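You operate a simulated robot arm through the tools that you are given. There is no shell and no other tool.

Carry out the task below with a simulated two-armed robot. There is one attempt and no reset: what you move stays moved.

## Task
Isolate, rub the dull contact bright with the pad, then grease it.
Fine: use the black brush and the silver tin. Put pad and brush back; the link stays on the other contact. Set down upright: black brush. A coat counts when it lies all over at full strength: go over it till it gets no stronger. What is to be rubbed or washed off counts as gone when no trace of it is left.

It is judged by the outcome, as a careful person would: the job done as asked, and still so three seconds after it is handed in. It fails if anything else is knocked over, pushed out of place, dropped, spilled or broken.

## Robot
Two 7-joint arms with fingered hands on one trunk that stands fixed in place. Base frame: the origin is at the foot of the trunk, x ahead of it, y to its left, z up. Units: mm, degrees, N and s.
The left shoulder is at [60, 166, 726], the right one opposite. With the tool pointing down near the work surface each hand reaches from about 340 to 860 mm from the base axis, measured 20 degrees to its own side. Payload 5 kg a hand.
The TCP of each hand is the grasp point between the finger pads, 32 mm short of the fingertips. In the tool frame z runs along the fingers and y along their closing line. The gripper opens to 160 mm; its body begins 89 mm behind the TCP. The gripper is a hand of 3 fingers: y runs from the thumb to the fingers, the wrist lies at [0, 0, -267] in the tool frame, and closing takes about 1.5 s.
Orientation is that of the tool frame in the base frame, as a unit quaternion [x, y, z, w]. With the fingers straight down and closing along the base's y, the tool's x points along the base's -x, its y along +y and its z along -z.

## Interface
- The arms move only by the tool apply_moves. It takes "left_targets", "right_targets" or both (then of equal length, played together; a hand with none holds still); each is a list of rows, each a list of 7 numbers: the shift along the base's x, y, z in units of 50 mm (1.0 is 50 mm), then the turn, a rotation vector about the base's x, y, z in units of 5 degrees (1.0 is 5 degrees), then the opening, from 0 (shut) to 1 (fully open). In form: [[tx, ty, tz, rx, ry, rz, hand], ...]. A call has 1 to 20 rows; each row shifts and turns the commanded pose from where the row before left it. A call with a number of a shift or a turn outside -1 to 1 is refused whole. A row lasts 0.2 s, in which the tool goes at most 50 mm and 8.6 degrees; a call with a longer step from one row to the next is refused whole, and so is a gripper value outside its range. Where a pose cannot be reached the arm comes as near as it can. A force on the tool above 60 N (or 10 N above the force at the start of the call, whichever is more), or a blocked arm, ends the call early, and 0.2 s more pass. Each finger travels about 45 mm/s and halts on what it meets, pressing with about 28 N; the grip force reading is that of the motor and also rises with nothing between the fingers. The clock runs only during rows and for 0.2 s after the last one: add rows that do not move to give the fingers time. The reply holds the time, the measured pose of the TCP, the force on the tool along the base axes, the opening and the grip force, in the units named above and with some noise, with the torque about the TCP (base axes, N m) and any sound that the robot's microphone picked up.
- Cameras (640 x 400 px; columns grow to the right, rows downward): "scene" is now at [52.5, -12.9, 1366.2]; the picture's right is [-0.31, -0.95, 0.00], its down [-0.74, 0.24, -0.63] and it looks along [0.60, -0.19, -0.77] (base axes); focal length 315 px, centre (320, 200). "left" rides on the left gripper at [-65, -4, -116] in its tool frame; the picture's right is [0.06, -1.00, 0.00], its down [0.87, 0.05, -0.49] and it looks along [0.49, 0.03, 0.87] (tool axes); focal length 261 px, centre (320, 200). "right" rides on the right gripper at [65, -4, -116] in its tool frame; the picture's right is [0.06, 1.00, 0.00], its down [-0.87, 0.05, -0.49] and it looks along [-0.49, 0.03, 0.87] (tool axes); focal length 261 px, centre (320, 200). There is no depth. A picture from a camera that has moved, and an enlarged one, comes with that camera's place and axes in the base frame and with its lens. The place of the scene camera against the robot may be out by one fixed shift of up to 18 mm in any direction.
- camera(camera): a new picture of that camera. It takes no simulated time.
- lift_body(by): slides the trunk up (or, below 0, down) by that many mm; the arms and the scene camera ride with it, the base frame stays. It gives what a move gives, with no picture.
- set_grasp(shape, hand): the hand has 3 fingers and takes this shape, open, in about a second: jaw (thumb against the fingers, like two jaws); tri (thumb and two fingers); tip (a fingertip pinch); poke (one finger out to press); point (the index stretched); flat (the hand flat); cup (the hand cupped); fist (a fist). The gripper value then closes the fingers along that shape, each until it touches; the sizes above hold for jaw. It gives what a move gives, with no picture.
- aim_head(pan, tilt): turns the head with the scene camera to pan (to the left, within 86 degrees either way) and tilt (down, from -29 to 69), counted from straight ahead of the robot. It gives what a move gives.
- zoom(camera, box): a new picture of the part [left, top, right, bottom] of that camera's present view, enlarged. It takes no simulated time.
- close_job(): hands the job in; it is judged then, once.

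Nothing tells you positions but the pictures and the camera data. Unless the task says otherwise, let go and move clear before handing in.

The tools are called after ">>>" by a JSON object that holds its "fn" and its "kwargs". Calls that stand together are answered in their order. apply_moves: Moves the arms, as the interface text tells. Its arguments: {"type":"object","properties":{"left_targets":{"type":"array"},"right_targets":{"type":"array"}},"required":[]} The other tools are called the same way: lift_body (by) moves the trunk up or down; set_grasp (shape, hand) gives the hand a shape; aim_head (pan, tilt) turns the head that bears the scene camera; camera (camera) takes a picture; zoom (camera, box) takes an enlarged picture of a part of a camera's view; close_job () hands the job in.

At the start:

```text
t: 0.0
left_tool_pos: [574.9, 133.5, 809.1]
left_tool_rot: [0.0, 1.0, 0.0, 0.0]
left_force: [-0.4, -0.1, 0.0]
left_moment: [0.0, -0.01, -0.01]
left_grip_width: 159.9
left_finger_force: 0.1
left_shape: jaw
right_tool_pos: [607.4, -416.8, 770.3]
right_tool_rot: [0.0, 1.0, 0.0, -0.001]
right_force: [-0.5, -0.5, -0.1]
right_moment: [-0.04, -0.04, -0.01]
right_grip_width: 159.7
right_finger_force: 0.1
right_shape: jaw
trunk travel left (down, up): [-275.0, 315.0]
head pan, tilt (commanded): [-17.8, 50.7]
```

scene: 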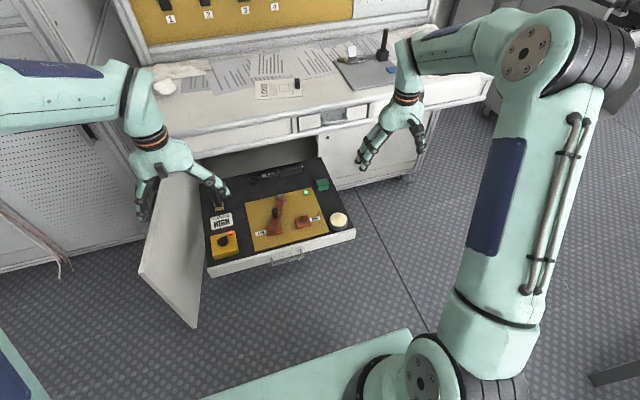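
right: 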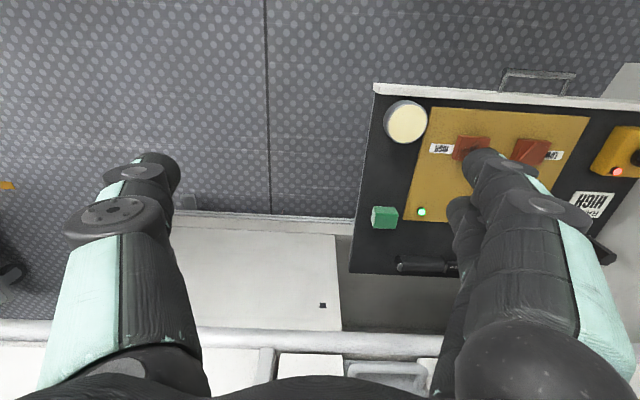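
left: 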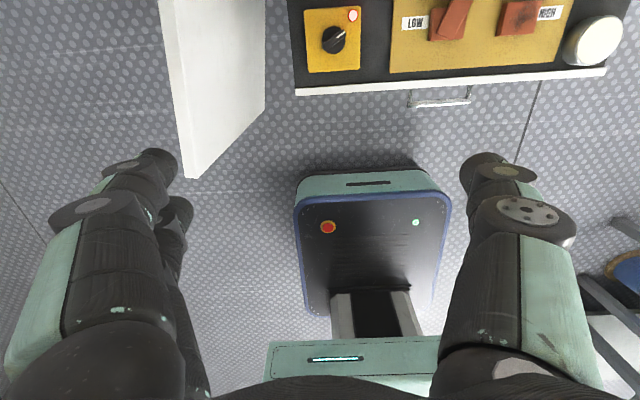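

I see a drawer/tray with a yellow board, two red-brown contacts, a yellow switch box, a green block, a white tin-like thing, and a bench with more items behind. I'll zoom in for detail before moving anything.

>>> {"fn": "zoom", "kwargs": {"camera": "scene", "box": [190, 150, 370, 280]}}

>>> {"fn": "zoom", "kwargs": {"camera": "scene", "box": [130, 0, 450, 130]}}

>>> {"fn": "zoom", "kwargs": {"camera": "right", "box": [340, 70, 640, 280]}}

>>> {"fn": "zoom", "kwargs": {"camera": "left", "box": [280, 0, 640, 120]}}

```text
3.08 times, centred on (280, 215) of scene
camera zoom: at [52.5, -12.9, 1366.2], right [-0.31, -0.95, 0.0], down [-0.74, 0.24, -0.63], along [0.6, -0.19, -0.77], focal length 968 px, centre (443, 154)
```

zoom: 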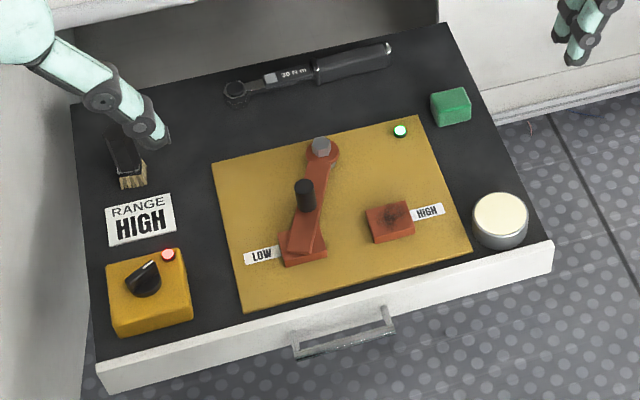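

```text
2.00 times, centred on (290, 65) of scene
camera zoom: at [52.5, -12.9, 1366.2], right [-0.31, -0.95, 0.0], down [-0.74, 0.24, -0.63], along [0.6, -0.19, -0.77], focal length 629 px, centre (380, 470)
```

zoom: 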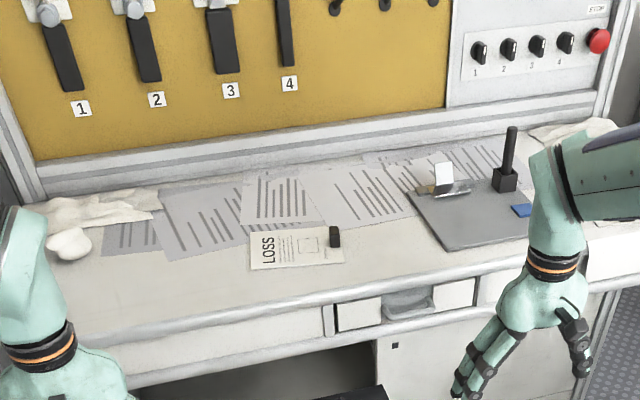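

```text
1.90 times, centred on (490, 175) of right
camera zoom: at [541.7, -420.4, 885.8], right [-0.06, 1.0, 0.0], down [0.87, 0.05, 0.49], along [0.49, 0.03, -0.87], focal length 496 px, centre (-4, 248)
```

zoom: 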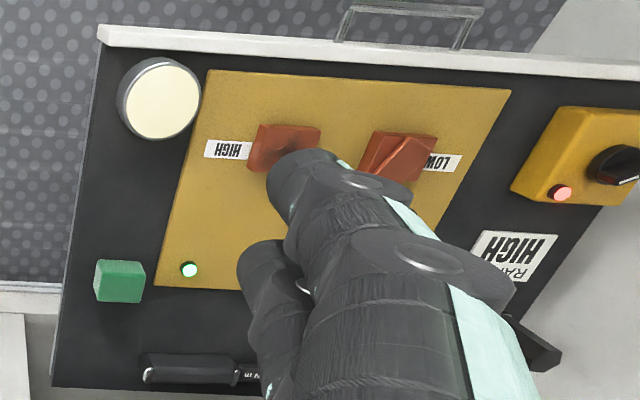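

```text
1.78 times, centred on (460, 60) of left
camera zoom: at [640.2, 130.9, 924.5], right [-0.06, -1.0, 0.0], down [-0.87, 0.05, 0.49], along [-0.49, 0.03, -0.87], focal length 463 px, centre (71, 449)
```

zoom: 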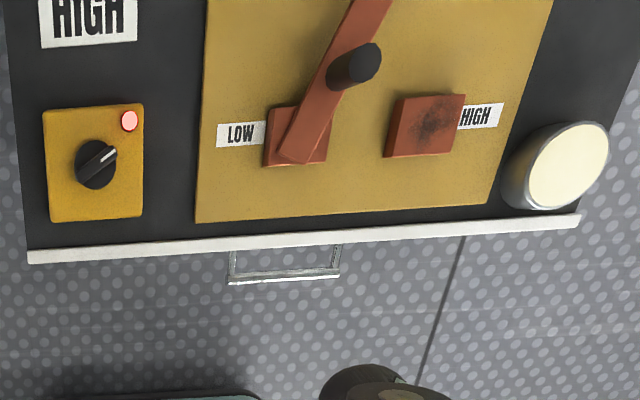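

I see the link sits on LOW, the HIGH contact has a dark dull patch, a knob box with a red lamp, a green pad, a silver tin and a brush at the drawer's left rear. I'll zoom in closer on each.

>>> {"fn": "zoom", "kwargs": {"camera": "scene", "box": [200, 180, 260, 220]}}

>>> {"fn": "zoom", "kwargs": {"camera": "scene", "box": [205, 210, 265, 270]}}

>>> {"fn": "zoom", "kwargs": {"camera": "scene", "box": [255, 175, 355, 245]}}

>>> {"fn": "zoom", "kwargs": {"camera": "scene", "box": [320, 20, 420, 100]}}

>>> {"fn": "zoom", "kwargs": {"camera": "left", "box": [290, 0, 380, 80]}}

```text
10.00 times, centred on (230, 200) of scene
camera zoom: at [52.5, -12.9, 1366.2], right [-0.31, -0.95, 0.0], down [-0.74, 0.24, -0.63], along [0.6, -0.19, -0.77], focal length 3146 px, centre (1220, 200)
```

zoom: 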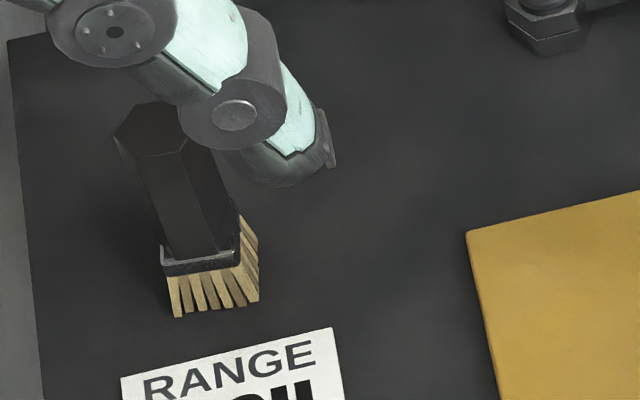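

```text
6.67 times, centred on (235, 240) of scene
camera zoom: at [52.5, -12.9, 1366.2], right [-0.31, -0.95, 0.0], down [-0.74, 0.24, -0.63], along [0.6, -0.19, -0.77], focal length 2098 px, centre (887, -67)
```

zoom: 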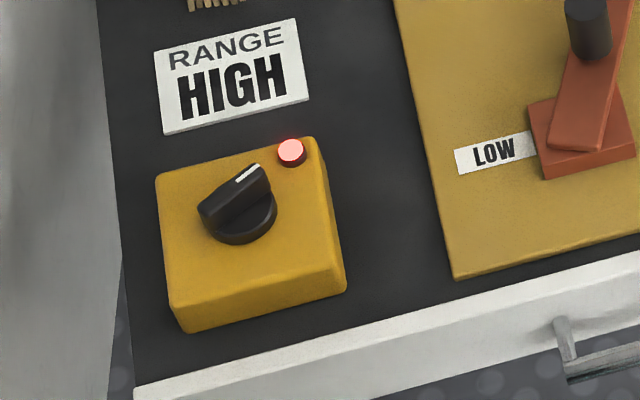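

```text
5.71 times, centred on (305, 210) of scene
camera zoom: at [52.5, -12.9, 1366.2], right [-0.31, -0.95, 0.0], down [-0.74, 0.24, -0.63], along [0.6, -0.19, -0.77], focal length 1798 px, centre (406, 143)
```

zoom: 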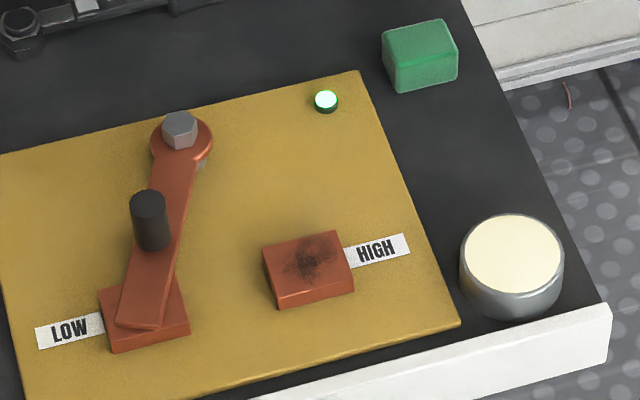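

```text
5.00 times, centred on (370, 60) of scene
camera zoom: at [52.5, -12.9, 1366.2], right [-0.31, -0.95, 0.0], down [-0.74, 0.24, -0.63], along [0.6, -0.19, -0.77], focal length 1573 px, centre (70, 900)
```

zoom: 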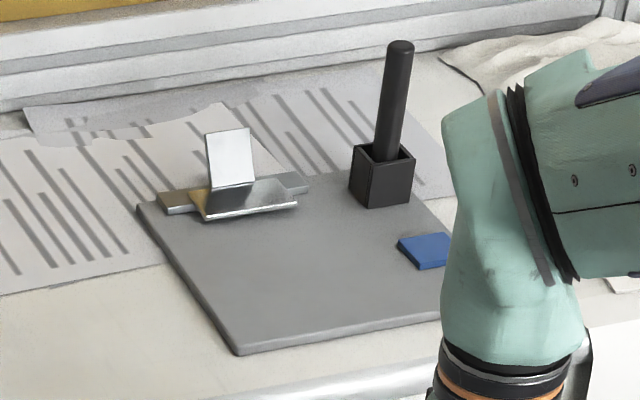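

```text
5.00 times, centred on (335, 40) of left
camera zoom: at [640.2, 130.9, 924.5], right [-0.06, -1.0, 0.0], down [-0.87, 0.05, 0.49], along [-0.49, 0.03, -0.87], focal length 1303 px, centre (245, 1000)
```

zoom: 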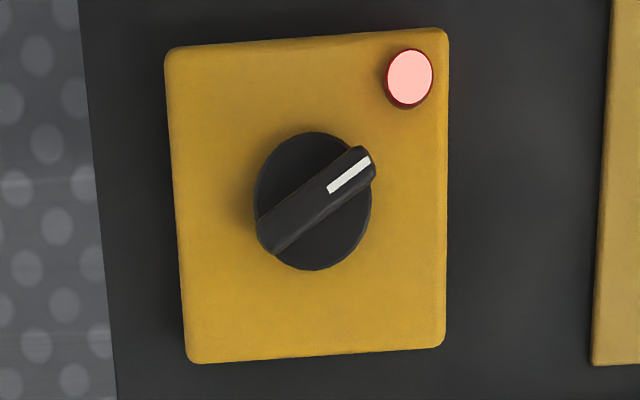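

I take the contact to be near (664,-163,~468), the knob near (655,111,~500), tin near (632,-266), pad near (806,-280), brush near (820,110). I'll look again with the head turned to better map the bench lip and drawer.

>>> {"fn": "aim_head", "kwargs": {"pan": 0, "tilt": 45}}

>>> {"fn": "camera", "kwargs": {"camera": "scene"}}

```text
t: 0.8
left_tool_pos: [575.9, 133.8, 808.2]
left_tool_rot: [0.0, 1.0, 0.0, 0.0]
left_force: [0.7, -0.5, 0.3]
left_moment: [0.03, 0.0, -0.03]
left_grip_width: 159.8
left_finger_force: 0.1
left_shape: jaw
right_tool_pos: [606.5, -417.7, 769.6]
right_tool_rot: [0.0, 1.0, 0.001, 0.0]
right_force: [0.5, -0.3, -0.8]
right_moment: [0.0, 0.02, 0.02]
right_grip_width: 159.8
right_finger_force: 0.1
right_shape: jaw
trunk travel left (down, up): [-275.0, 315.0]
head pan, tilt (commanded): [0.0, 45.0]
```

```text
taken
camera scene: at [61.2, 10.4, 1374.0], right [0.0, -1.0, 0.0], down [-0.71, 0.0, -0.71], along [0.71, 0.0, -0.71], focal length 315 px, centre (320, 200)
```

scene: 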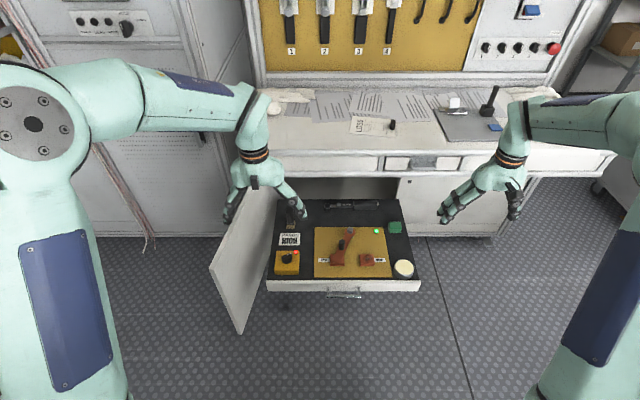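

The view is now square on: drawer runs from about x=570 back toward the cabinet, an open door stands to its left. I'll zoom to fix the bench lip and the drawer items.

>>> {"fn": "zoom", "kwargs": {"camera": "scene", "box": [260, 100, 460, 225]}}

>>> {"fn": "zoom", "kwargs": {"camera": "scene", "box": [200, 180, 440, 330]}}

>>> {"fn": "zoom", "kwargs": {"camera": "right", "box": [180, 200, 480, 400]}}

```text
3.20 times, centred on (360, 162) of scene
camera zoom: at [61.2, 10.4, 1374.0], right [0.0, -1.0, 0.0], down [-0.71, 0.0, -0.71], along [0.71, 0.0, -0.71], focal length 1007 px, centre (192, 320)
```

zoom: 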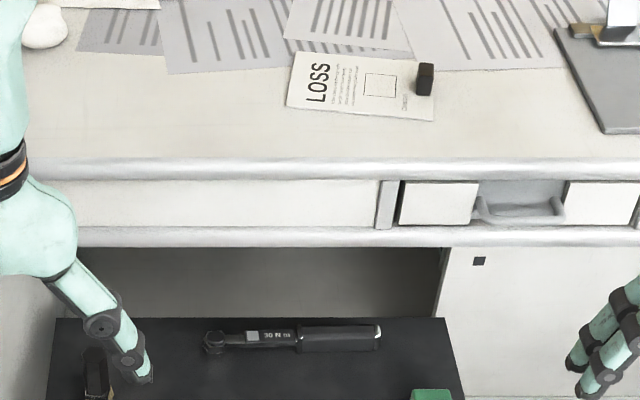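

```text
2.67 times, centred on (320, 255) of scene
camera zoom: at [61.2, 10.4, 1374.0], right [0.0, -1.0, 0.0], down [-0.71, 0.0, -0.71], along [0.71, 0.0, -0.71], focal length 839 px, centre (320, 53)
```

zoom: 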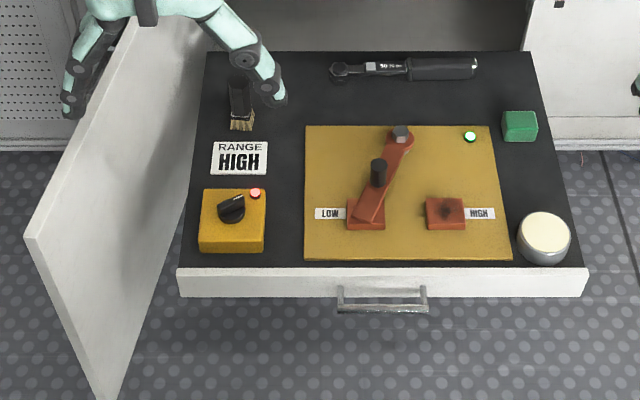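

```text
2.00 times, centred on (330, 300) of right
camera zoom: at [541.6, -420.5, 885.8], right [-0.06, 1.0, 0.0], down [0.87, 0.05, 0.49], along [0.49, 0.03, -0.87], focal length 521 px, centre (300, 0)
```

zoom: 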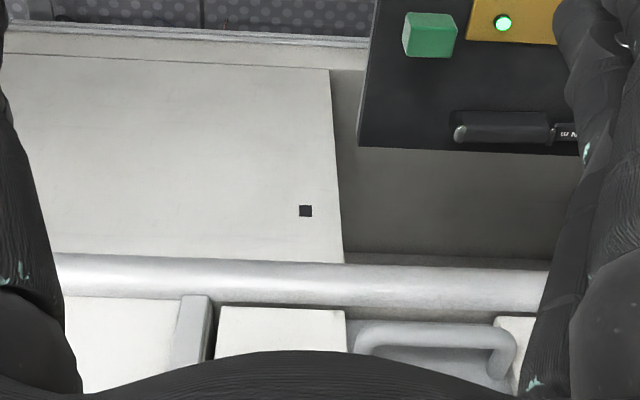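

The bench overhangs the drawer from about x=830 at z≈670–800, so reaching the pad and brush will need tilted hands. I'll move both hands to nearer viewing poses above the drawer to fix positions.

>>> {"fn": "apply_moves", "kwargs": {"left_targets": [[0.32, -0.088, -0.4, 0, 0, 0, 1], [0.32, -0.088, -0.4, 0, 0, 0, 1], [0.32, -0.088, -0.4, 0, 0, 0, 1], [0.32, -0.088, -0.4, 0, 0, 0, 1], [0.32, -0.088, -0.4, 0, 0, 0, 1]], "right_targets": [[-0.028, 0.548, -0.28, 0, 0, 0, 1], [-0.028, 0.548, -0.28, 0, 0, 0, 1], [-0.028, 0.548, -0.28, 0, 0, 0, 1], [-0.028, 0.548, -0.28, 0, 0, 0, 1], [-0.028, 0.548, -0.28, 0, 0, 0, 1]]}}

>>> {"fn": "camera", "kwargs": {"camera": "right"}}

>>> {"fn": "camera", "kwargs": {"camera": "left"}}

>>> {"fn": "camera", "kwargs": {"camera": "scene"}}

```text
t: 2.0
left_tool_pos: [655.5, 113.5, 708.1]
left_tool_rot: [0.001, 1.0, 0.0, 0.0]
left_force: [0.1, -0.2, -0.5]
left_moment: [0.05, 0.03, 0.03]
left_grip_width: 160.1
left_finger_force: 0.0
left_shape: jaw
right_tool_pos: [599.2, -277.7, 700.0]
right_tool_rot: [0.001, 1.0, 0.0, -0.001]
right_force: [-0.2, -0.4, -0.1]
right_moment: [-0.02, -0.05, 0.01]
right_grip_width: 159.8
right_finger_force: 0.0
right_shape: jaw
trunk travel left (down, up): [-275.0, 315.0]
head pan, tilt (commanded): [0.0, 45.0]
```

```text
taken
camera right: at [533.2, -281.1, 816.5], right [-0.06, 1.0, 0.0], down [0.87, 0.05, 0.49], along [0.49, 0.03, -0.87], focal length 261 px, centre (320, 200)
```

right: 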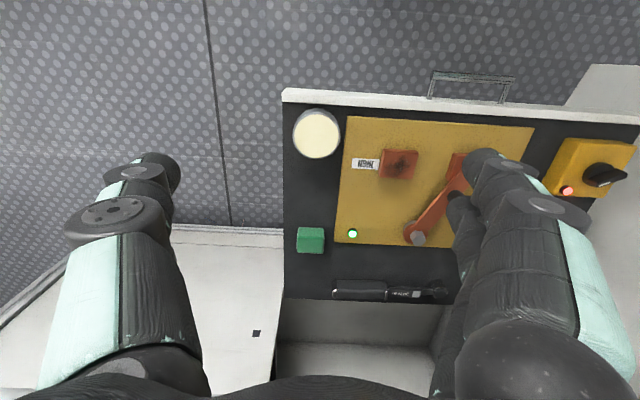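

```text
taken
camera left: at [719.9, 109.4, 823.3], right [-0.06, -1.0, 0.0], down [-0.87, 0.05, 0.49], along [-0.49, 0.03, -0.87], focal length 261 px, centre (320, 200)
```

left: 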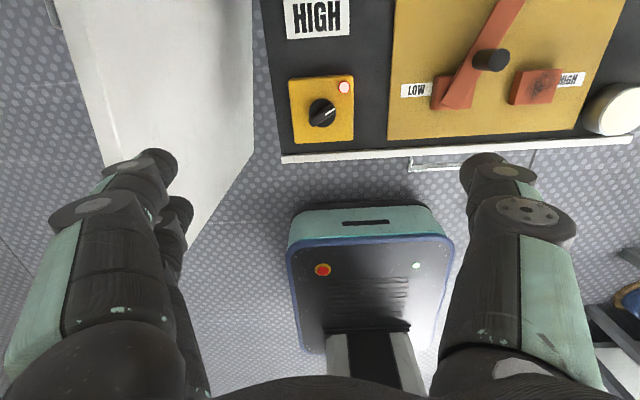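

```text
taken
camera scene: at [61.4, 10.6, 1374.0], right [0.0, -1.0, 0.0], down [-0.71, 0.0, -0.71], along [0.71, 0.0, -0.71], focal length 315 px, centre (320, 200)
```

scene: 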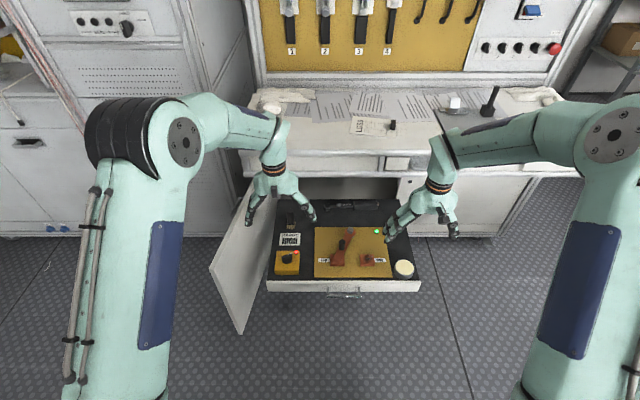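

Both hands are in view positions and I can see the drawer contents more closely. I'll zoom in on each view for precise pixel readings.

>>> {"fn": "zoom", "kwargs": {"camera": "left", "box": [260, 0, 420, 100]}}

>>> {"fn": "zoom", "kwargs": {"camera": "left", "box": [400, 40, 640, 190]}}

>>> {"fn": "zoom", "kwargs": {"camera": "right", "box": [270, 80, 510, 230]}}

>>> {"fn": "zoom", "kwargs": {"camera": "right", "box": [270, 200, 510, 350]}}

>>> {"fn": "zoom", "kwargs": {"camera": "scene", "box": [260, 190, 430, 296]}}

```text
4.00 times, centred on (340, 50) of left
camera zoom: at [719.9, 109.4, 823.3], right [-0.06, -1.0, 0.0], down [-0.87, 0.05, 0.49], along [-0.49, 0.03, -0.87], focal length 1043 px, centre (240, 800)
```

zoom: 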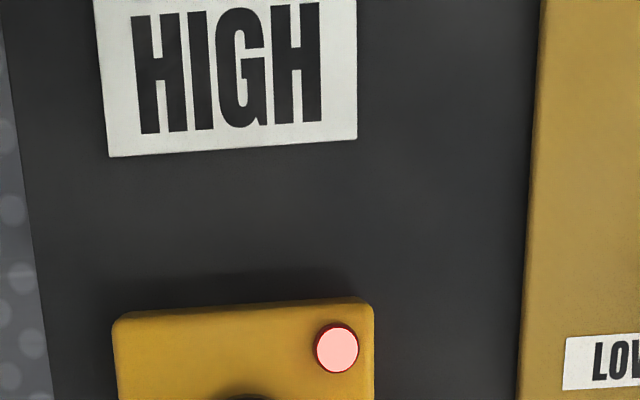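

```text
2.67 times, centred on (520, 115) of left
camera zoom: at [719.9, 109.4, 823.3], right [-0.06, -1.0, 0.0], down [-0.87, 0.05, 0.49], along [-0.49, 0.03, -0.87], focal length 695 px, centre (-213, 427)
```

zoom: 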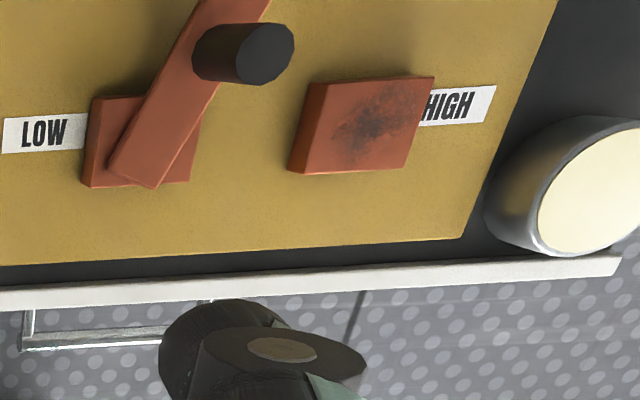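

```text
2.67 times, centred on (390, 155) of right
camera zoom: at [533.2, -281.1, 816.5], right [-0.06, 1.0, 0.0], down [0.87, 0.05, 0.49], along [0.49, 0.03, -0.87], focal length 695 px, centre (133, 320)
```

zoom: 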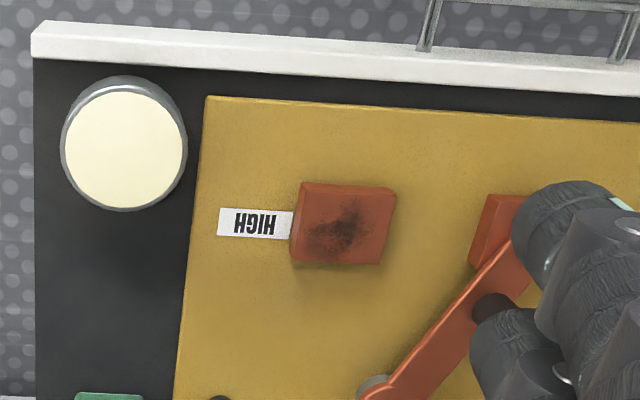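

```text
2.67 times, centred on (390, 275) of right
camera zoom: at [533.2, -281.1, 816.5], right [-0.06, 1.0, 0.0], down [0.87, 0.05, 0.49], along [0.49, 0.03, -0.87], focal length 695 px, centre (133, 0)
```

zoom: 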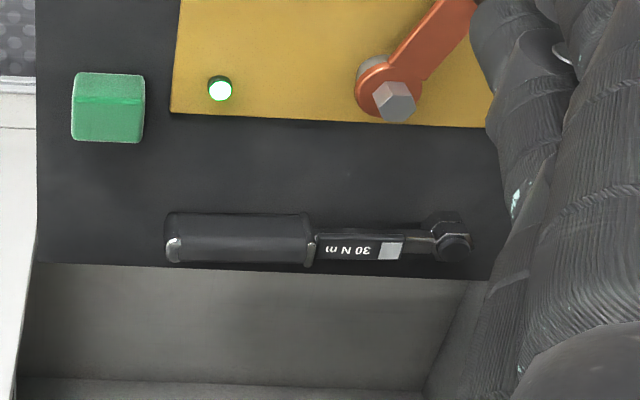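

```text
3.76 times, centred on (345, 243) of scene
camera zoom: at [61.4, 10.6, 1374.0], right [0.0, -1.0, 0.0], down [-0.71, 0.0, -0.71], along [0.71, 0.0, -0.71], focal length 1185 px, centre (226, 38)
```

zoom: 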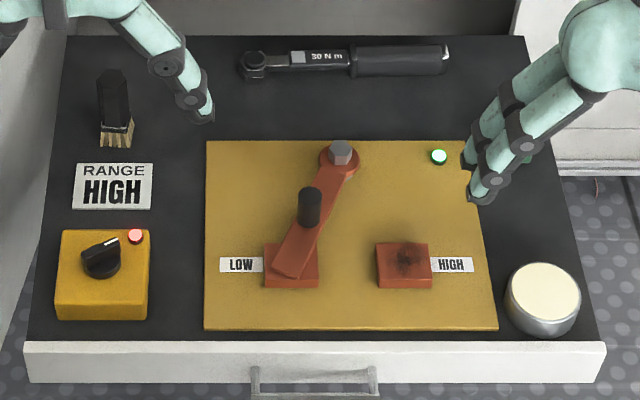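

I place the HIGH contact top at about (666,-160,470), tin top centre (630,-279,~470), pad (810,-280,465), knob (655,111,490). I'll zoom on the knob box in the left camera to pin it down.

>>> {"fn": "zoom", "kwargs": {"camera": "left", "box": [276, 66, 372, 126]}}

>>> {"fn": "zoom", "kwargs": {"camera": "left", "box": [276, 100, 372, 160]}}

>>> {"fn": "zoom", "kwargs": {"camera": "scene", "box": [268, 205, 308, 280]}}

```text
6.67 times, centred on (324, 96) of left
camera zoom: at [719.9, 109.4, 823.3], right [-0.06, -1.0, 0.0], down [-0.87, 0.05, 0.49], along [-0.49, 0.03, -0.87], focal length 1738 px, centre (293, 893)
```

zoom: 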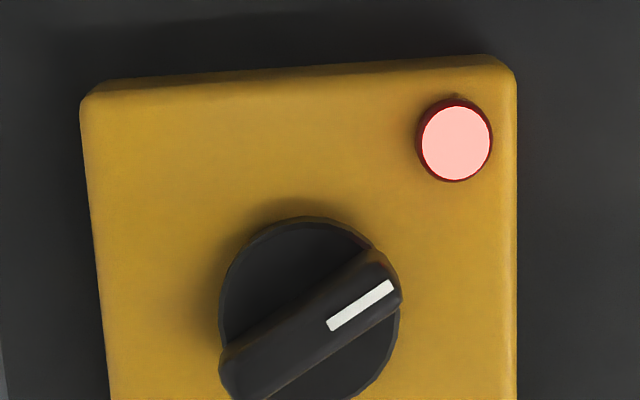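

```text
6.67 times, centred on (324, 130) of left
camera zoom: at [719.9, 109.4, 823.3], right [-0.06, -1.0, 0.0], down [-0.87, 0.05, 0.49], along [-0.49, 0.03, -0.87], focal length 1738 px, centre (293, 667)
```

zoom: 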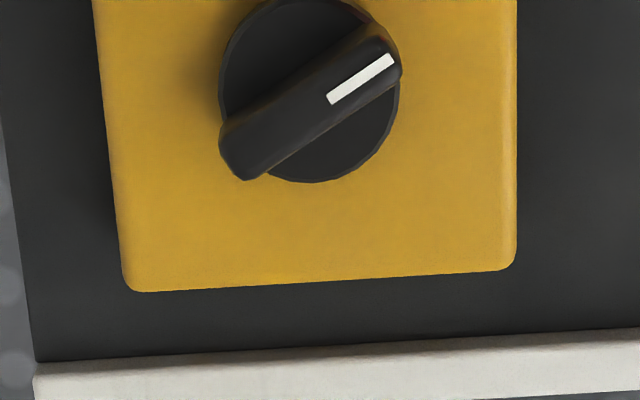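

```text
5.33 times, centred on (288, 242) of scene
camera zoom: at [61.4, 10.6, 1374.0], right [0.0, -1.0, 0.0], down [-0.71, 0.0, -0.71], along [0.71, 0.0, -0.71], focal length 1678 px, centre (491, -27)
```

zoom: 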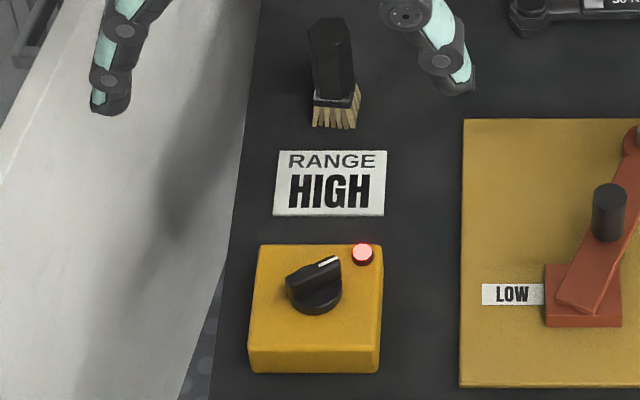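

The knob bar is centred at about (656,110), top z≈510 on a box top at z≈478, with the pointer at about -60° from x. I'll turn the left hand -60° about vertical and come down above the knob.

>>> {"fn": "apply_moves", "kwargs": {"left_targets": [[0, -0.006, -0.2, 0, 0, -1, 0.6], [0, -0.006, -0.2, 0, 0, -1, 0.5], [0, -0.006, -0.2, 0, 0, -1, 0.4], [0, -0.006, -0.2, 0, 0, -1, 0.4], [0, -0.006, -0.2, 0, 0, -1, 0.4], [0, -0.006, -0.2, 0, 0, -1, 0.4], [0, -0.006, -0.2, 0, 0, -1, 0.4], [0, -0.006, -0.2, 0, 0, -1, 0.4], [0, -0.006, -0.2, 0, 0, -1, 0.4], [0, -0.006, -0.2, 0, 0, -1, 0.4], [0, -0.006, -0.2, 0, 0, -1, 0.4], [0, -0.006, -0.2, 0, 0, -1, 0.4]]}}

>>> {"fn": "camera", "kwargs": {"camera": "left"}}

>>> {"fn": "zoom", "kwargs": {"camera": "scene", "box": [210, 130, 370, 300]}}

>>> {"fn": "camera", "kwargs": {"camera": "right"}}

```text
t: 4.6
left_tool_pos: [655.2, 108.6, 588.0]
left_tool_rot: [0.501, 0.866, 0.0, 0.0]
left_force: [0.3, -0.7, -0.9]
left_moment: [0.0, 0.01, -0.01]
left_grip_width: 64.9
left_finger_force: 0.1
left_shape: jaw
right_tool_pos: [597.6, -278.2, 701.2]
right_tool_rot: [0.0, 1.0, -0.001, 0.0]
right_force: [-0.3, -0.2, -1.1]
right_moment: [-0.01, 0.01, -0.03]
right_grip_width: 160.0
right_finger_force: 0.0
right_shape: jaw
trunk travel left (down, up): [-275.0, 315.0]
head pan, tilt (commanded): [0.0, 45.0]
```

```text
taken
camera left: at [683.2, 51.0, 703.6], right [-0.9, -0.44, 0.0], down [-0.39, 0.78, 0.49], along [-0.22, 0.44, -0.87], focal length 261 px, centre (320, 200)
```

left: 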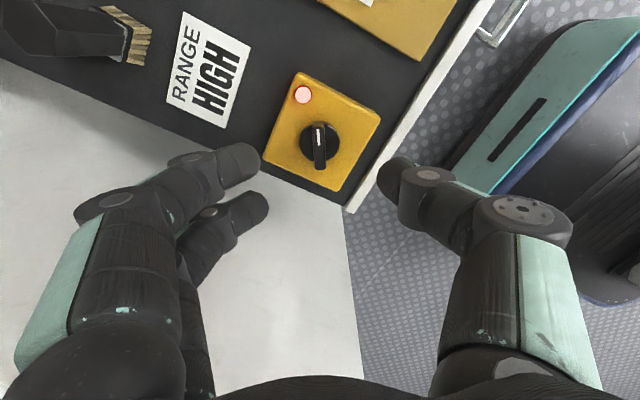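

```text
2.35 times, centred on (290, 215) of scene
camera zoom: at [61.2, 10.5, 1374.0], right [0.0, -1.0, 0.0], down [-0.71, 0.0, -0.71], along [0.71, 0.0, -0.71], focal length 740 px, centre (391, 165)
```

zoom: 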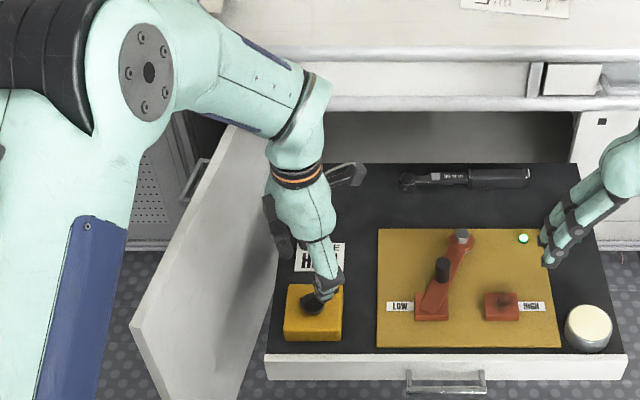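

```text
taken
camera right: at [533.2, -281.5, 817.0], right [-0.06, 1.0, 0.0], down [0.87, 0.05, 0.49], along [0.49, 0.03, -0.87], focal length 261 px, centre (320, 200)
```

right: 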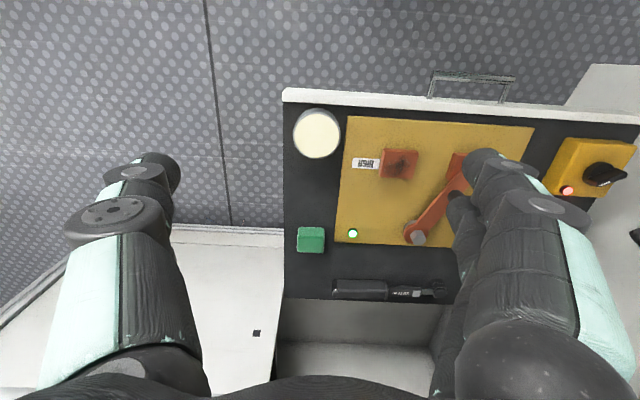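

The knob is centred under the left hand with its bar running along the hand's x-axis, as wanted. I'll lower to fingertip height beside the bar.

>>> {"fn": "apply_moves", "kwargs": {"left_targets": [[0.01, 0.02, -0.2, 0, 0, 0, 0.4], [0.01, 0.0, -0.2, 0, 0, 0, 0.4], [0, 0, -0.2, 0, 0, 0, 0.4], [0, 0, -0.2, 0, 0, 0, 0.4], [0, 0, -0.2, 0, 0, 0, 0.4], [0, 0, -0.16, 0, 0, 0, 0.4]]}}

>>> {"fn": "camera", "kwargs": {"camera": "left"}}

>>> {"fn": "zoom", "kwargs": {"camera": "scene", "box": [250, 200, 330, 280]}}

>>> {"fn": "zoom", "kwargs": {"camera": "right", "box": [520, 120, 640, 220]}}

```text
t: 6.0
left_tool_pos: [654.9, 110.2, 531.0]
left_tool_rot: [0.5, 0.866, 0.0, 0.0]
left_force: [-0.8, 0.0, -0.6]
left_moment: [0.0, -0.02, -0.01]
left_grip_width: 64.5
left_finger_force: 0.1
left_shape: jaw
right_tool_pos: [598.7, -277.8, 700.7]
right_tool_rot: [0.0, 1.0, 0.0, 0.0]
right_force: [-0.2, -0.1, 0.0]
right_moment: [0.02, 0.0, 0.01]
right_grip_width: 159.7
right_finger_force: 0.0
right_shape: jaw
trunk travel left (down, up): [-275.0, 315.0]
head pan, tilt (commanded): [0.0, 45.0]
```

```text
taken
camera left: at [683.7, 52.1, 646.0], right [-0.9, -0.45, 0.0], down [-0.39, 0.78, 0.49], along [-0.22, 0.44, -0.87], focal length 261 px, centre (320, 200)
```

left: 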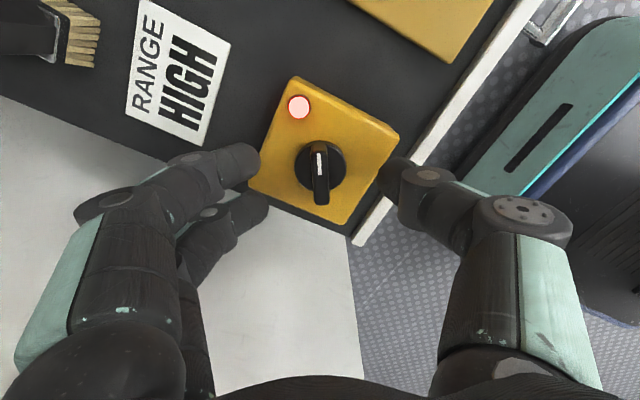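

```text
5.00 times, centred on (290, 240) of scene
camera zoom: at [61.2, 10.5, 1374.0], right [0.0, -1.0, 0.0], down [-0.71, 0.0, -0.71], along [0.71, 0.0, -0.71], focal length 1573 px, centre (470, 0)
```

zoom: 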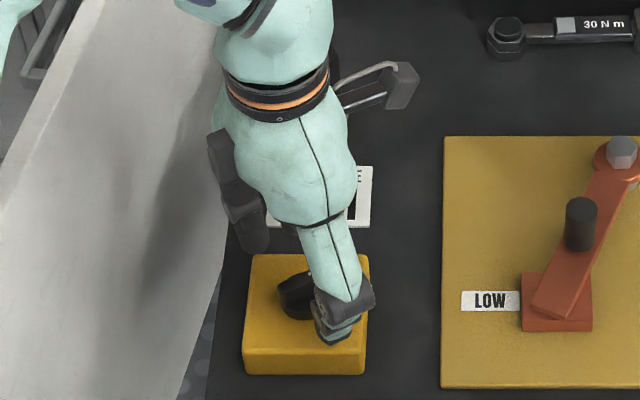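

```text
4.00 times, centred on (580, 170) of right
camera zoom: at [533.2, -281.5, 817.0], right [-0.06, 1.0, 0.0], down [0.87, 0.05, 0.49], along [0.49, 0.03, -0.87], focal length 1043 px, centre (-720, 320)
```

zoom: 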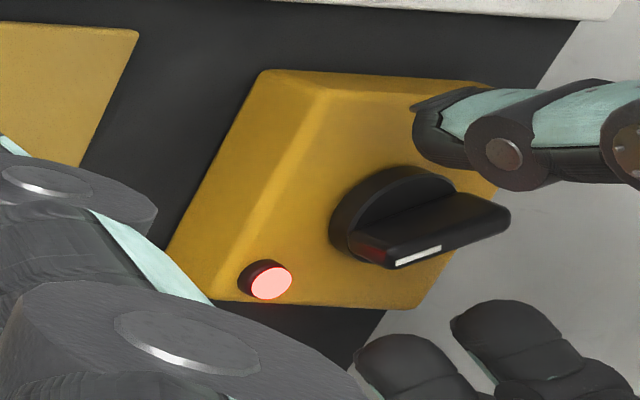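

The thumb and fingers straddle the knob bar just above the disc. I'll close on it.

>>> {"fn": "apply_moves", "kwargs": {"left_targets": [[0, 0, 0, 0, 0, 0, 0.2], [0, 0, 0, 0, 0, 0, 0.1], [0, 0, 0, 0, 0, 0, 0], [0, 0, 0, 0, 0, 0, 0], [0, 0, 0, 0, 0, 0, 0], [0, 0, 0, 0, 0, 0, 0], [0, 0, 0, 0, 0, 0, 0]]}}

>>> {"fn": "zoom", "kwargs": {"camera": "right", "box": [520, 120, 640, 220]}}

>>> {"fn": "camera", "kwargs": {"camera": "left"}}

```text
t: 7.6
left_tool_pos: [654.5, 110.4, 531.0]
left_tool_rot: [0.5, 0.866, 0.0, 0.0]
left_force: [0.5, -0.6, -0.1]
left_moment: [-0.05, -0.01, -0.01]
left_grip_width: 4.3
left_finger_force: 28.0
left_shape: jaw
right_tool_pos: [598.8, -278.8, 700.6]
right_tool_rot: [0.0, 1.0, 0.0, 0.0]
right_force: [-1.2, 0.6, 0.4]
right_moment: [-0.03, 0.03, 0.0]
right_grip_width: 159.7
right_finger_force: 0.0
right_shape: jaw
trunk travel left (down, up): [-275.0, 315.0]
head pan, tilt (commanded): [0.0, 45.0]
```

```text
4.00 times, centred on (580, 170) of right
camera zoom: at [533.2, -281.5, 817.0], right [-0.06, 1.0, 0.0], down [0.87, 0.05, 0.49], along [0.49, 0.03, -0.87], focal length 1043 px, centre (-720, 320)
```

zoom: 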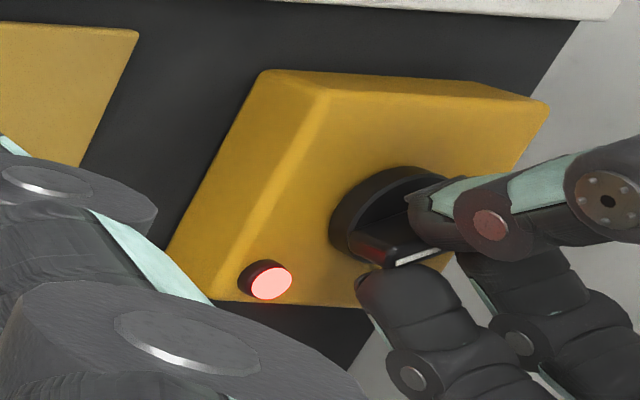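

```text
taken
camera left: at [683.6, 52.0, 646.1], right [-0.9, -0.44, 0.0], down [-0.39, 0.78, 0.49], along [-0.22, 0.44, -0.87], focal length 261 px, centre (320, 200)
```

left: 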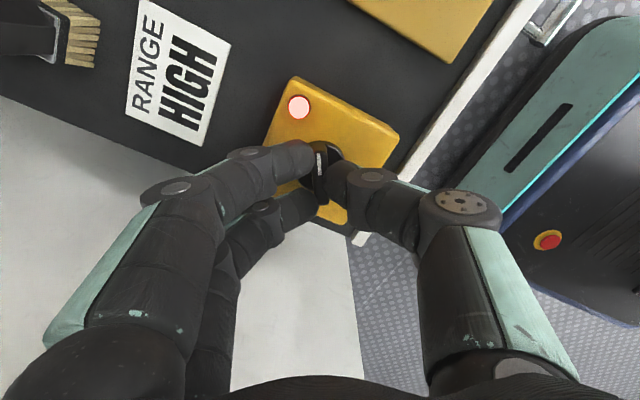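

The fingers hold the bar. I'll turn it counter-clockwise a little and watch torque and lamp.

>>> {"fn": "apply_moves", "kwargs": {"left_targets": [[0, 0, 0, 0, 0, 0.8, 0], [0, 0, 0, 0, 0, 0.8, 0], [0, 0, 0, 0, 0, 0.8, 0], [0, 0, 0, 0, 0, 0.8, 0], [0, 0, 0, 0, 0, 0.8, 0]]}}

>>> {"fn": "zoom", "kwargs": {"camera": "right", "box": [520, 120, 640, 220]}}

>>> {"fn": "camera", "kwargs": {"camera": "left"}}

```text
t: 8.8
left_tool_pos: [656.7, 109.5, 530.9]
left_tool_rot: [0.342, 0.94, 0.0, 0.0]
left_force: [-2.0, 2.1, -1.9]
left_moment: [0.04, 0.11, 0.0]
left_grip_width: 4.0
left_finger_force: 28.6
left_shape: jaw
right_tool_pos: [599.1, -278.4, 700.2]
right_tool_rot: [0.0, 1.0, 0.0, 0.0]
right_force: [0.5, -0.5, -1.2]
right_moment: [-0.02, 0.0, 0.0]
right_grip_width: 159.7
right_finger_force: 0.0
right_shape: jaw
trunk travel left (down, up): [-275.0, 315.0]
head pan, tilt (commanded): [0.0, 45.0]
```

```text
4.00 times, centred on (580, 170) of right
camera zoom: at [533.2, -281.3, 817.0], right [-0.06, 1.0, 0.0], down [0.87, 0.05, 0.49], along [0.49, 0.03, -0.87], focal length 1043 px, centre (-720, 320)
```

zoom: 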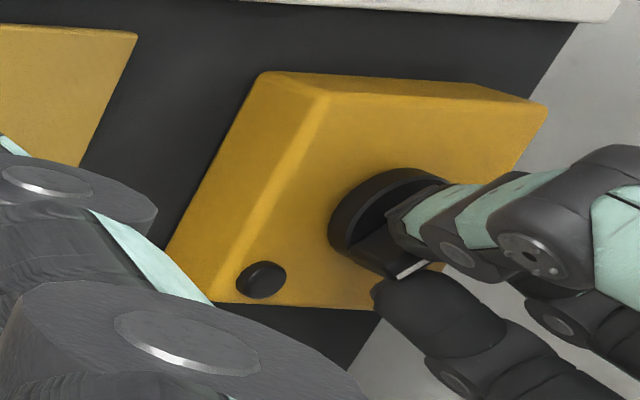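

```text
taken
camera left: at [702.8, 65.6, 646.2], right [-0.69, -0.73, 0.0], down [-0.63, 0.6, 0.49], along [-0.36, 0.34, -0.87], focal length 261 px, centre (320, 200)
```

left: 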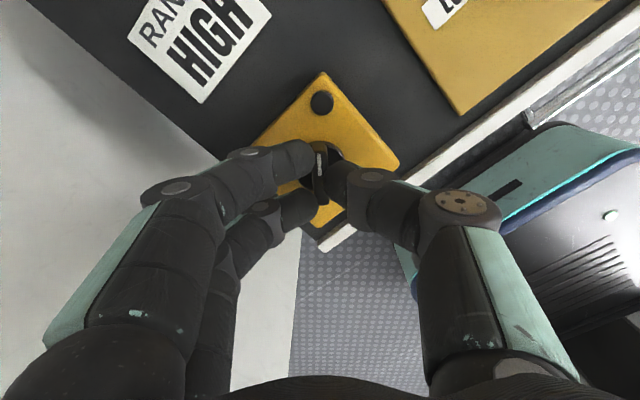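

The red lamp has gone out after about 20°. I'll keep turning in steps to bring the knob to its stop, checking that the lamp stays out.

>>> {"fn": "apply_moves", "kwargs": {"left_targets": [[0, 0, 0, 0, 0, 0.8, 0], [0, 0, 0, 0, 0, 0.8, 0], [0, 0, 0, 0, 0, 0.8, 0], [0, 0, 0, 0, 0, 0.8, 0], [0, 0, 0, 0, 0, 0.8, 0]]}}

>>> {"fn": "zoom", "kwargs": {"camera": "right", "box": [340, 120, 640, 320]}}

>>> {"fn": "camera", "kwargs": {"camera": "left"}}

```text
t: 10.0
left_tool_pos: [656.5, 110.1, 529.6]
left_tool_rot: [0.173, 0.985, 0.001, 0.0]
left_force: [-1.7, 2.4, -2.1]
left_moment: [0.0, 0.01, 0.03]
left_grip_width: 4.2
left_finger_force: 28.6
left_shape: jaw
right_tool_pos: [598.5, -277.9, 700.8]
right_tool_rot: [0.0, 1.0, 0.0, 0.0]
right_force: [-0.3, 0.1, -0.3]
right_moment: [-0.01, -0.02, 0.0]
right_grip_width: 160.0
right_finger_force: 0.1
right_shape: jaw
trunk travel left (down, up): [-275.0, 315.0]
head pan, tilt (commanded): [0.0, 45.0]
```

```text
2.00 times, centred on (490, 220) of right
camera zoom: at [533.2, -281.4, 816.9], right [-0.06, 1.0, 0.0], down [0.87, 0.05, 0.49], along [0.49, 0.03, -0.87], focal length 521 px, centre (-20, 160)
```

zoom: 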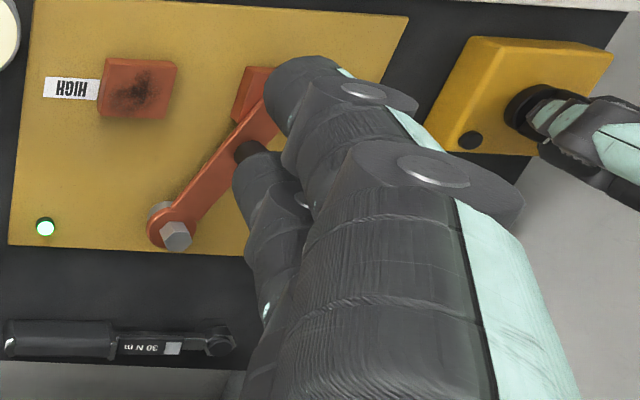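

```text
taken
camera left: at [715.5, 84.6, 646.3], right [-0.4, -0.92, 0.0], down [-0.8, 0.35, 0.49], along [-0.45, 0.2, -0.87], focal length 261 px, centre (320, 200)
```

left: 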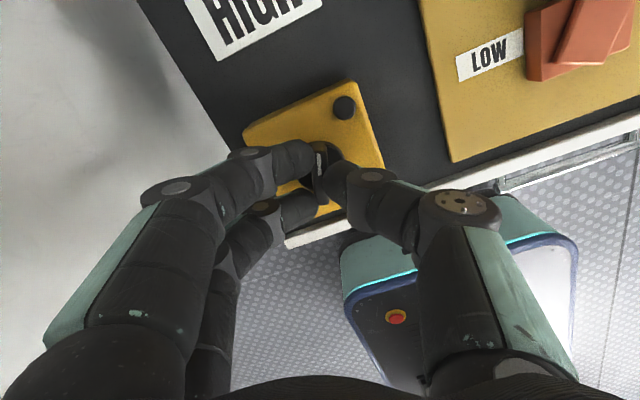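

The red lamp remains out; the small green light on the board stays lit. I'll continue turning to the stop.

>>> {"fn": "apply_moves", "kwargs": {"left_targets": [[0, 0, 0, 0, 0, 0.8, 0], [0, 0, 0, 0, 0, 0.8, 0], [0, 0, 0, 0, 0, 0.8, 0], [0, 0, 0, 0, 0, 0.8, 0], [0, 0, 0, 0, 0, 0.8, 0]]}}

>>> {"fn": "zoom", "kwargs": {"camera": "right", "box": [340, 120, 640, 320]}}

>>> {"fn": "camera", "kwargs": {"camera": "left"}}

```text
t: 11.2
left_tool_pos: [655.6, 110.3, 529.9]
left_tool_rot: [-0.001, 1.0, 0.0, 0.0]
left_force: [-3.2, 3.9, 0.2]
left_moment: [0.02, 0.09, 0.02]
left_grip_width: 4.0
left_finger_force: 27.8
left_shape: jaw
right_tool_pos: [598.1, -279.6, 701.1]
right_tool_rot: [-0.001, 1.0, 0.0, 0.0]
right_force: [0.5, -0.6, 0.0]
right_moment: [-0.03, -0.01, 0.04]
right_grip_width: 160.1
right_finger_force: 0.0
right_shape: jaw
trunk travel left (down, up): [-275.0, 315.0]
head pan, tilt (commanded): [0.0, 45.0]
```

```text
2.00 times, centred on (490, 220) of right
camera zoom: at [533.1, -281.2, 817.1], right [-0.06, 1.0, 0.0], down [0.87, 0.05, 0.49], along [0.49, 0.03, -0.87], focal length 521 px, centre (-20, 160)
```

zoom: 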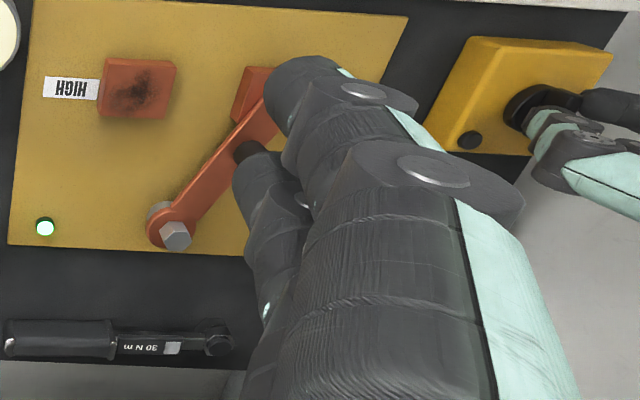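

```text
taken
camera left: at [721.0, 106.7, 646.2], right [-0.06, -1.0, 0.0], down [-0.87, 0.05, 0.49], along [-0.49, 0.03, -0.87], focal length 261 px, centre (320, 200)
```

left: 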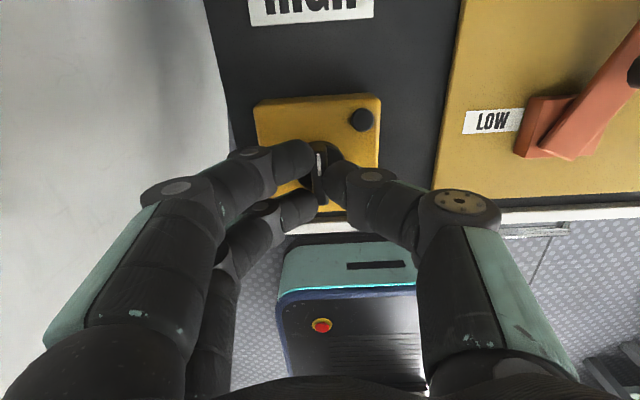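

The pointer now faces straight ahead and the lamp is out; torque is still small. I'll try a bit further to find out whether there's a stop.

>>> {"fn": "apply_moves", "kwargs": {"left_targets": [[0, 0, 0, 0, 0, 0.6, 0], [0, 0, 0, 0, 0, 0.6, 0], [0, 0, 0, 0, 0, 0.6, 0], [0, 0, 0, 0, 0, 0, 0]]}}

>>> {"fn": "camera", "kwargs": {"camera": "left"}}

```text
t: 12.2
left_tool_pos: [655.4, 109.8, 531.4]
left_tool_rot: [-0.079, 0.997, 0.001, 0.0]
left_force: [-5.7, 3.5, 2.4]
left_moment: [0.04, 0.19, -0.3]
left_grip_width: 3.9
left_finger_force: 27.7
left_shape: jaw
right_tool_pos: [599.3, -278.1, 700.2]
right_tool_rot: [0.0, 1.0, 0.0, 0.001]
right_force: [-0.6, 0.3, -0.5]
right_moment: [-0.01, 0.0, 0.0]
right_grip_width: 159.8
right_finger_force: 0.0
right_shape: jaw
trunk travel left (down, up): [-275.0, 315.0]
head pan, tilt (commanded): [0.0, 45.0]
```

```text
taken
camera left: at [721.2, 116.8, 646.7], right [0.1, -1.0, 0.0], down [-0.87, -0.08, 0.49], along [-0.49, -0.05, -0.87], focal length 261 px, centre (320, 200)
```

left: 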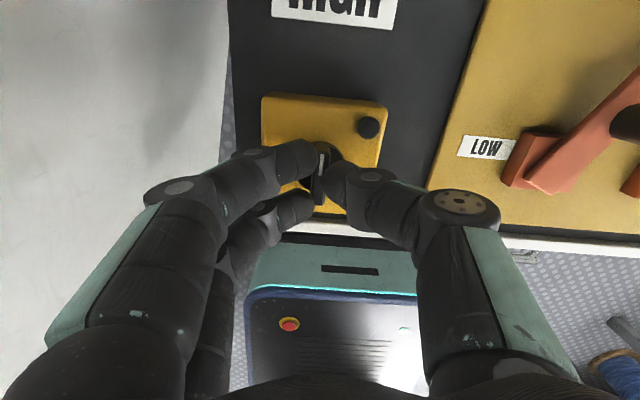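

Torque is rising now: the knob has met its stop at about straight ahead, with the lamp out. I'll relieve the twist, let go and rise clear.

>>> {"fn": "apply_moves", "kwargs": {"left_targets": [[0, 0, 0, 0, 0, -0.8, 0], [0, 0, 0, 0, 0, -0.4, 0], [0, 0, 0, 0, 0, 0, 0.15], [0, 0, 0, 0, 0, 0, 0.4], [0, 0, 0, 0, 0, 0, 0.4], [0, 0, 0.5, 0, 0, 0, 0.4], [0, 0, 1, 0, 0, 0, 0.4], [0, 0, 1, 0, 0, 0, 0.4]]}}

>>> {"fn": "camera", "kwargs": {"camera": "left"}}

>>> {"fn": "zoom", "kwargs": {"camera": "scene", "box": [250, 190, 430, 300]}}

>>> {"fn": "camera", "kwargs": {"camera": "right"}}

```text
t: 14.0
left_tool_pos: [654.2, 108.3, 655.9]
left_tool_rot: [-0.025, 1.0, 0.0, -0.001]
left_force: [-0.1, 0.7, 0.1]
left_moment: [0.0, 0.03, 0.0]
left_grip_width: 63.2
left_finger_force: 0.0
left_shape: jaw
right_tool_pos: [599.4, -277.2, 701.1]
right_tool_rot: [0.0, 1.0, 0.001, 0.0]
right_force: [-0.1, 0.3, 0.1]
right_moment: [0.0, 0.03, 0.01]
right_grip_width: 160.2
right_finger_force: 0.1
right_shape: jaw
trunk travel left (down, up): [-275.0, 315.0]
head pan, tilt (commanded): [0.0, 45.0]
```

```text
taken
camera left: at [719.0, 109.3, 771.1], right [-0.01, -1.0, 0.0], down [-0.87, 0.01, 0.49], along [-0.49, 0.01, -0.87], focal length 261 px, centre (320, 200)
```

left: 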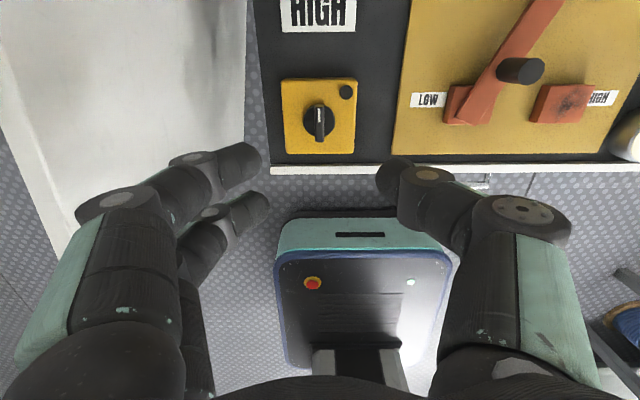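

```text
3.56 times, centred on (340, 245) of scene
camera zoom: at [61.0, 10.6, 1374.0], right [0.0, -1.0, 0.0], down [-0.71, 0.0, -0.71], along [0.71, 0.0, -0.71], focal length 1119 px, centre (249, 40)
```

zoom: 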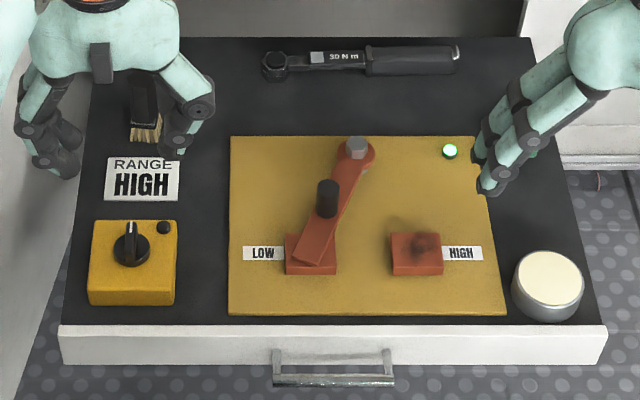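

```text
taken
camera right: at [533.0, -281.5, 817.0], right [-0.06, 1.0, 0.0], down [0.87, 0.05, 0.49], along [0.49, 0.03, -0.87], focal length 261 px, centre (320, 200)
```

right: 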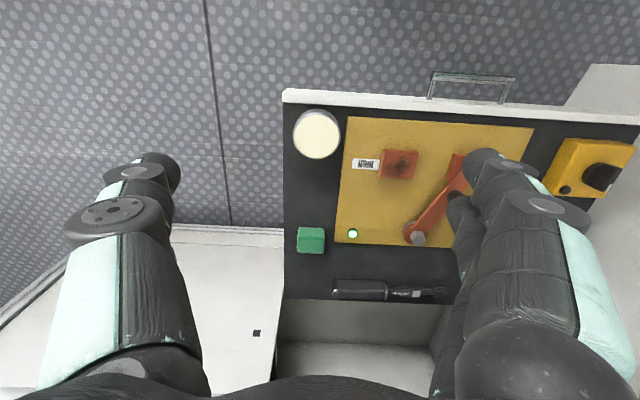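

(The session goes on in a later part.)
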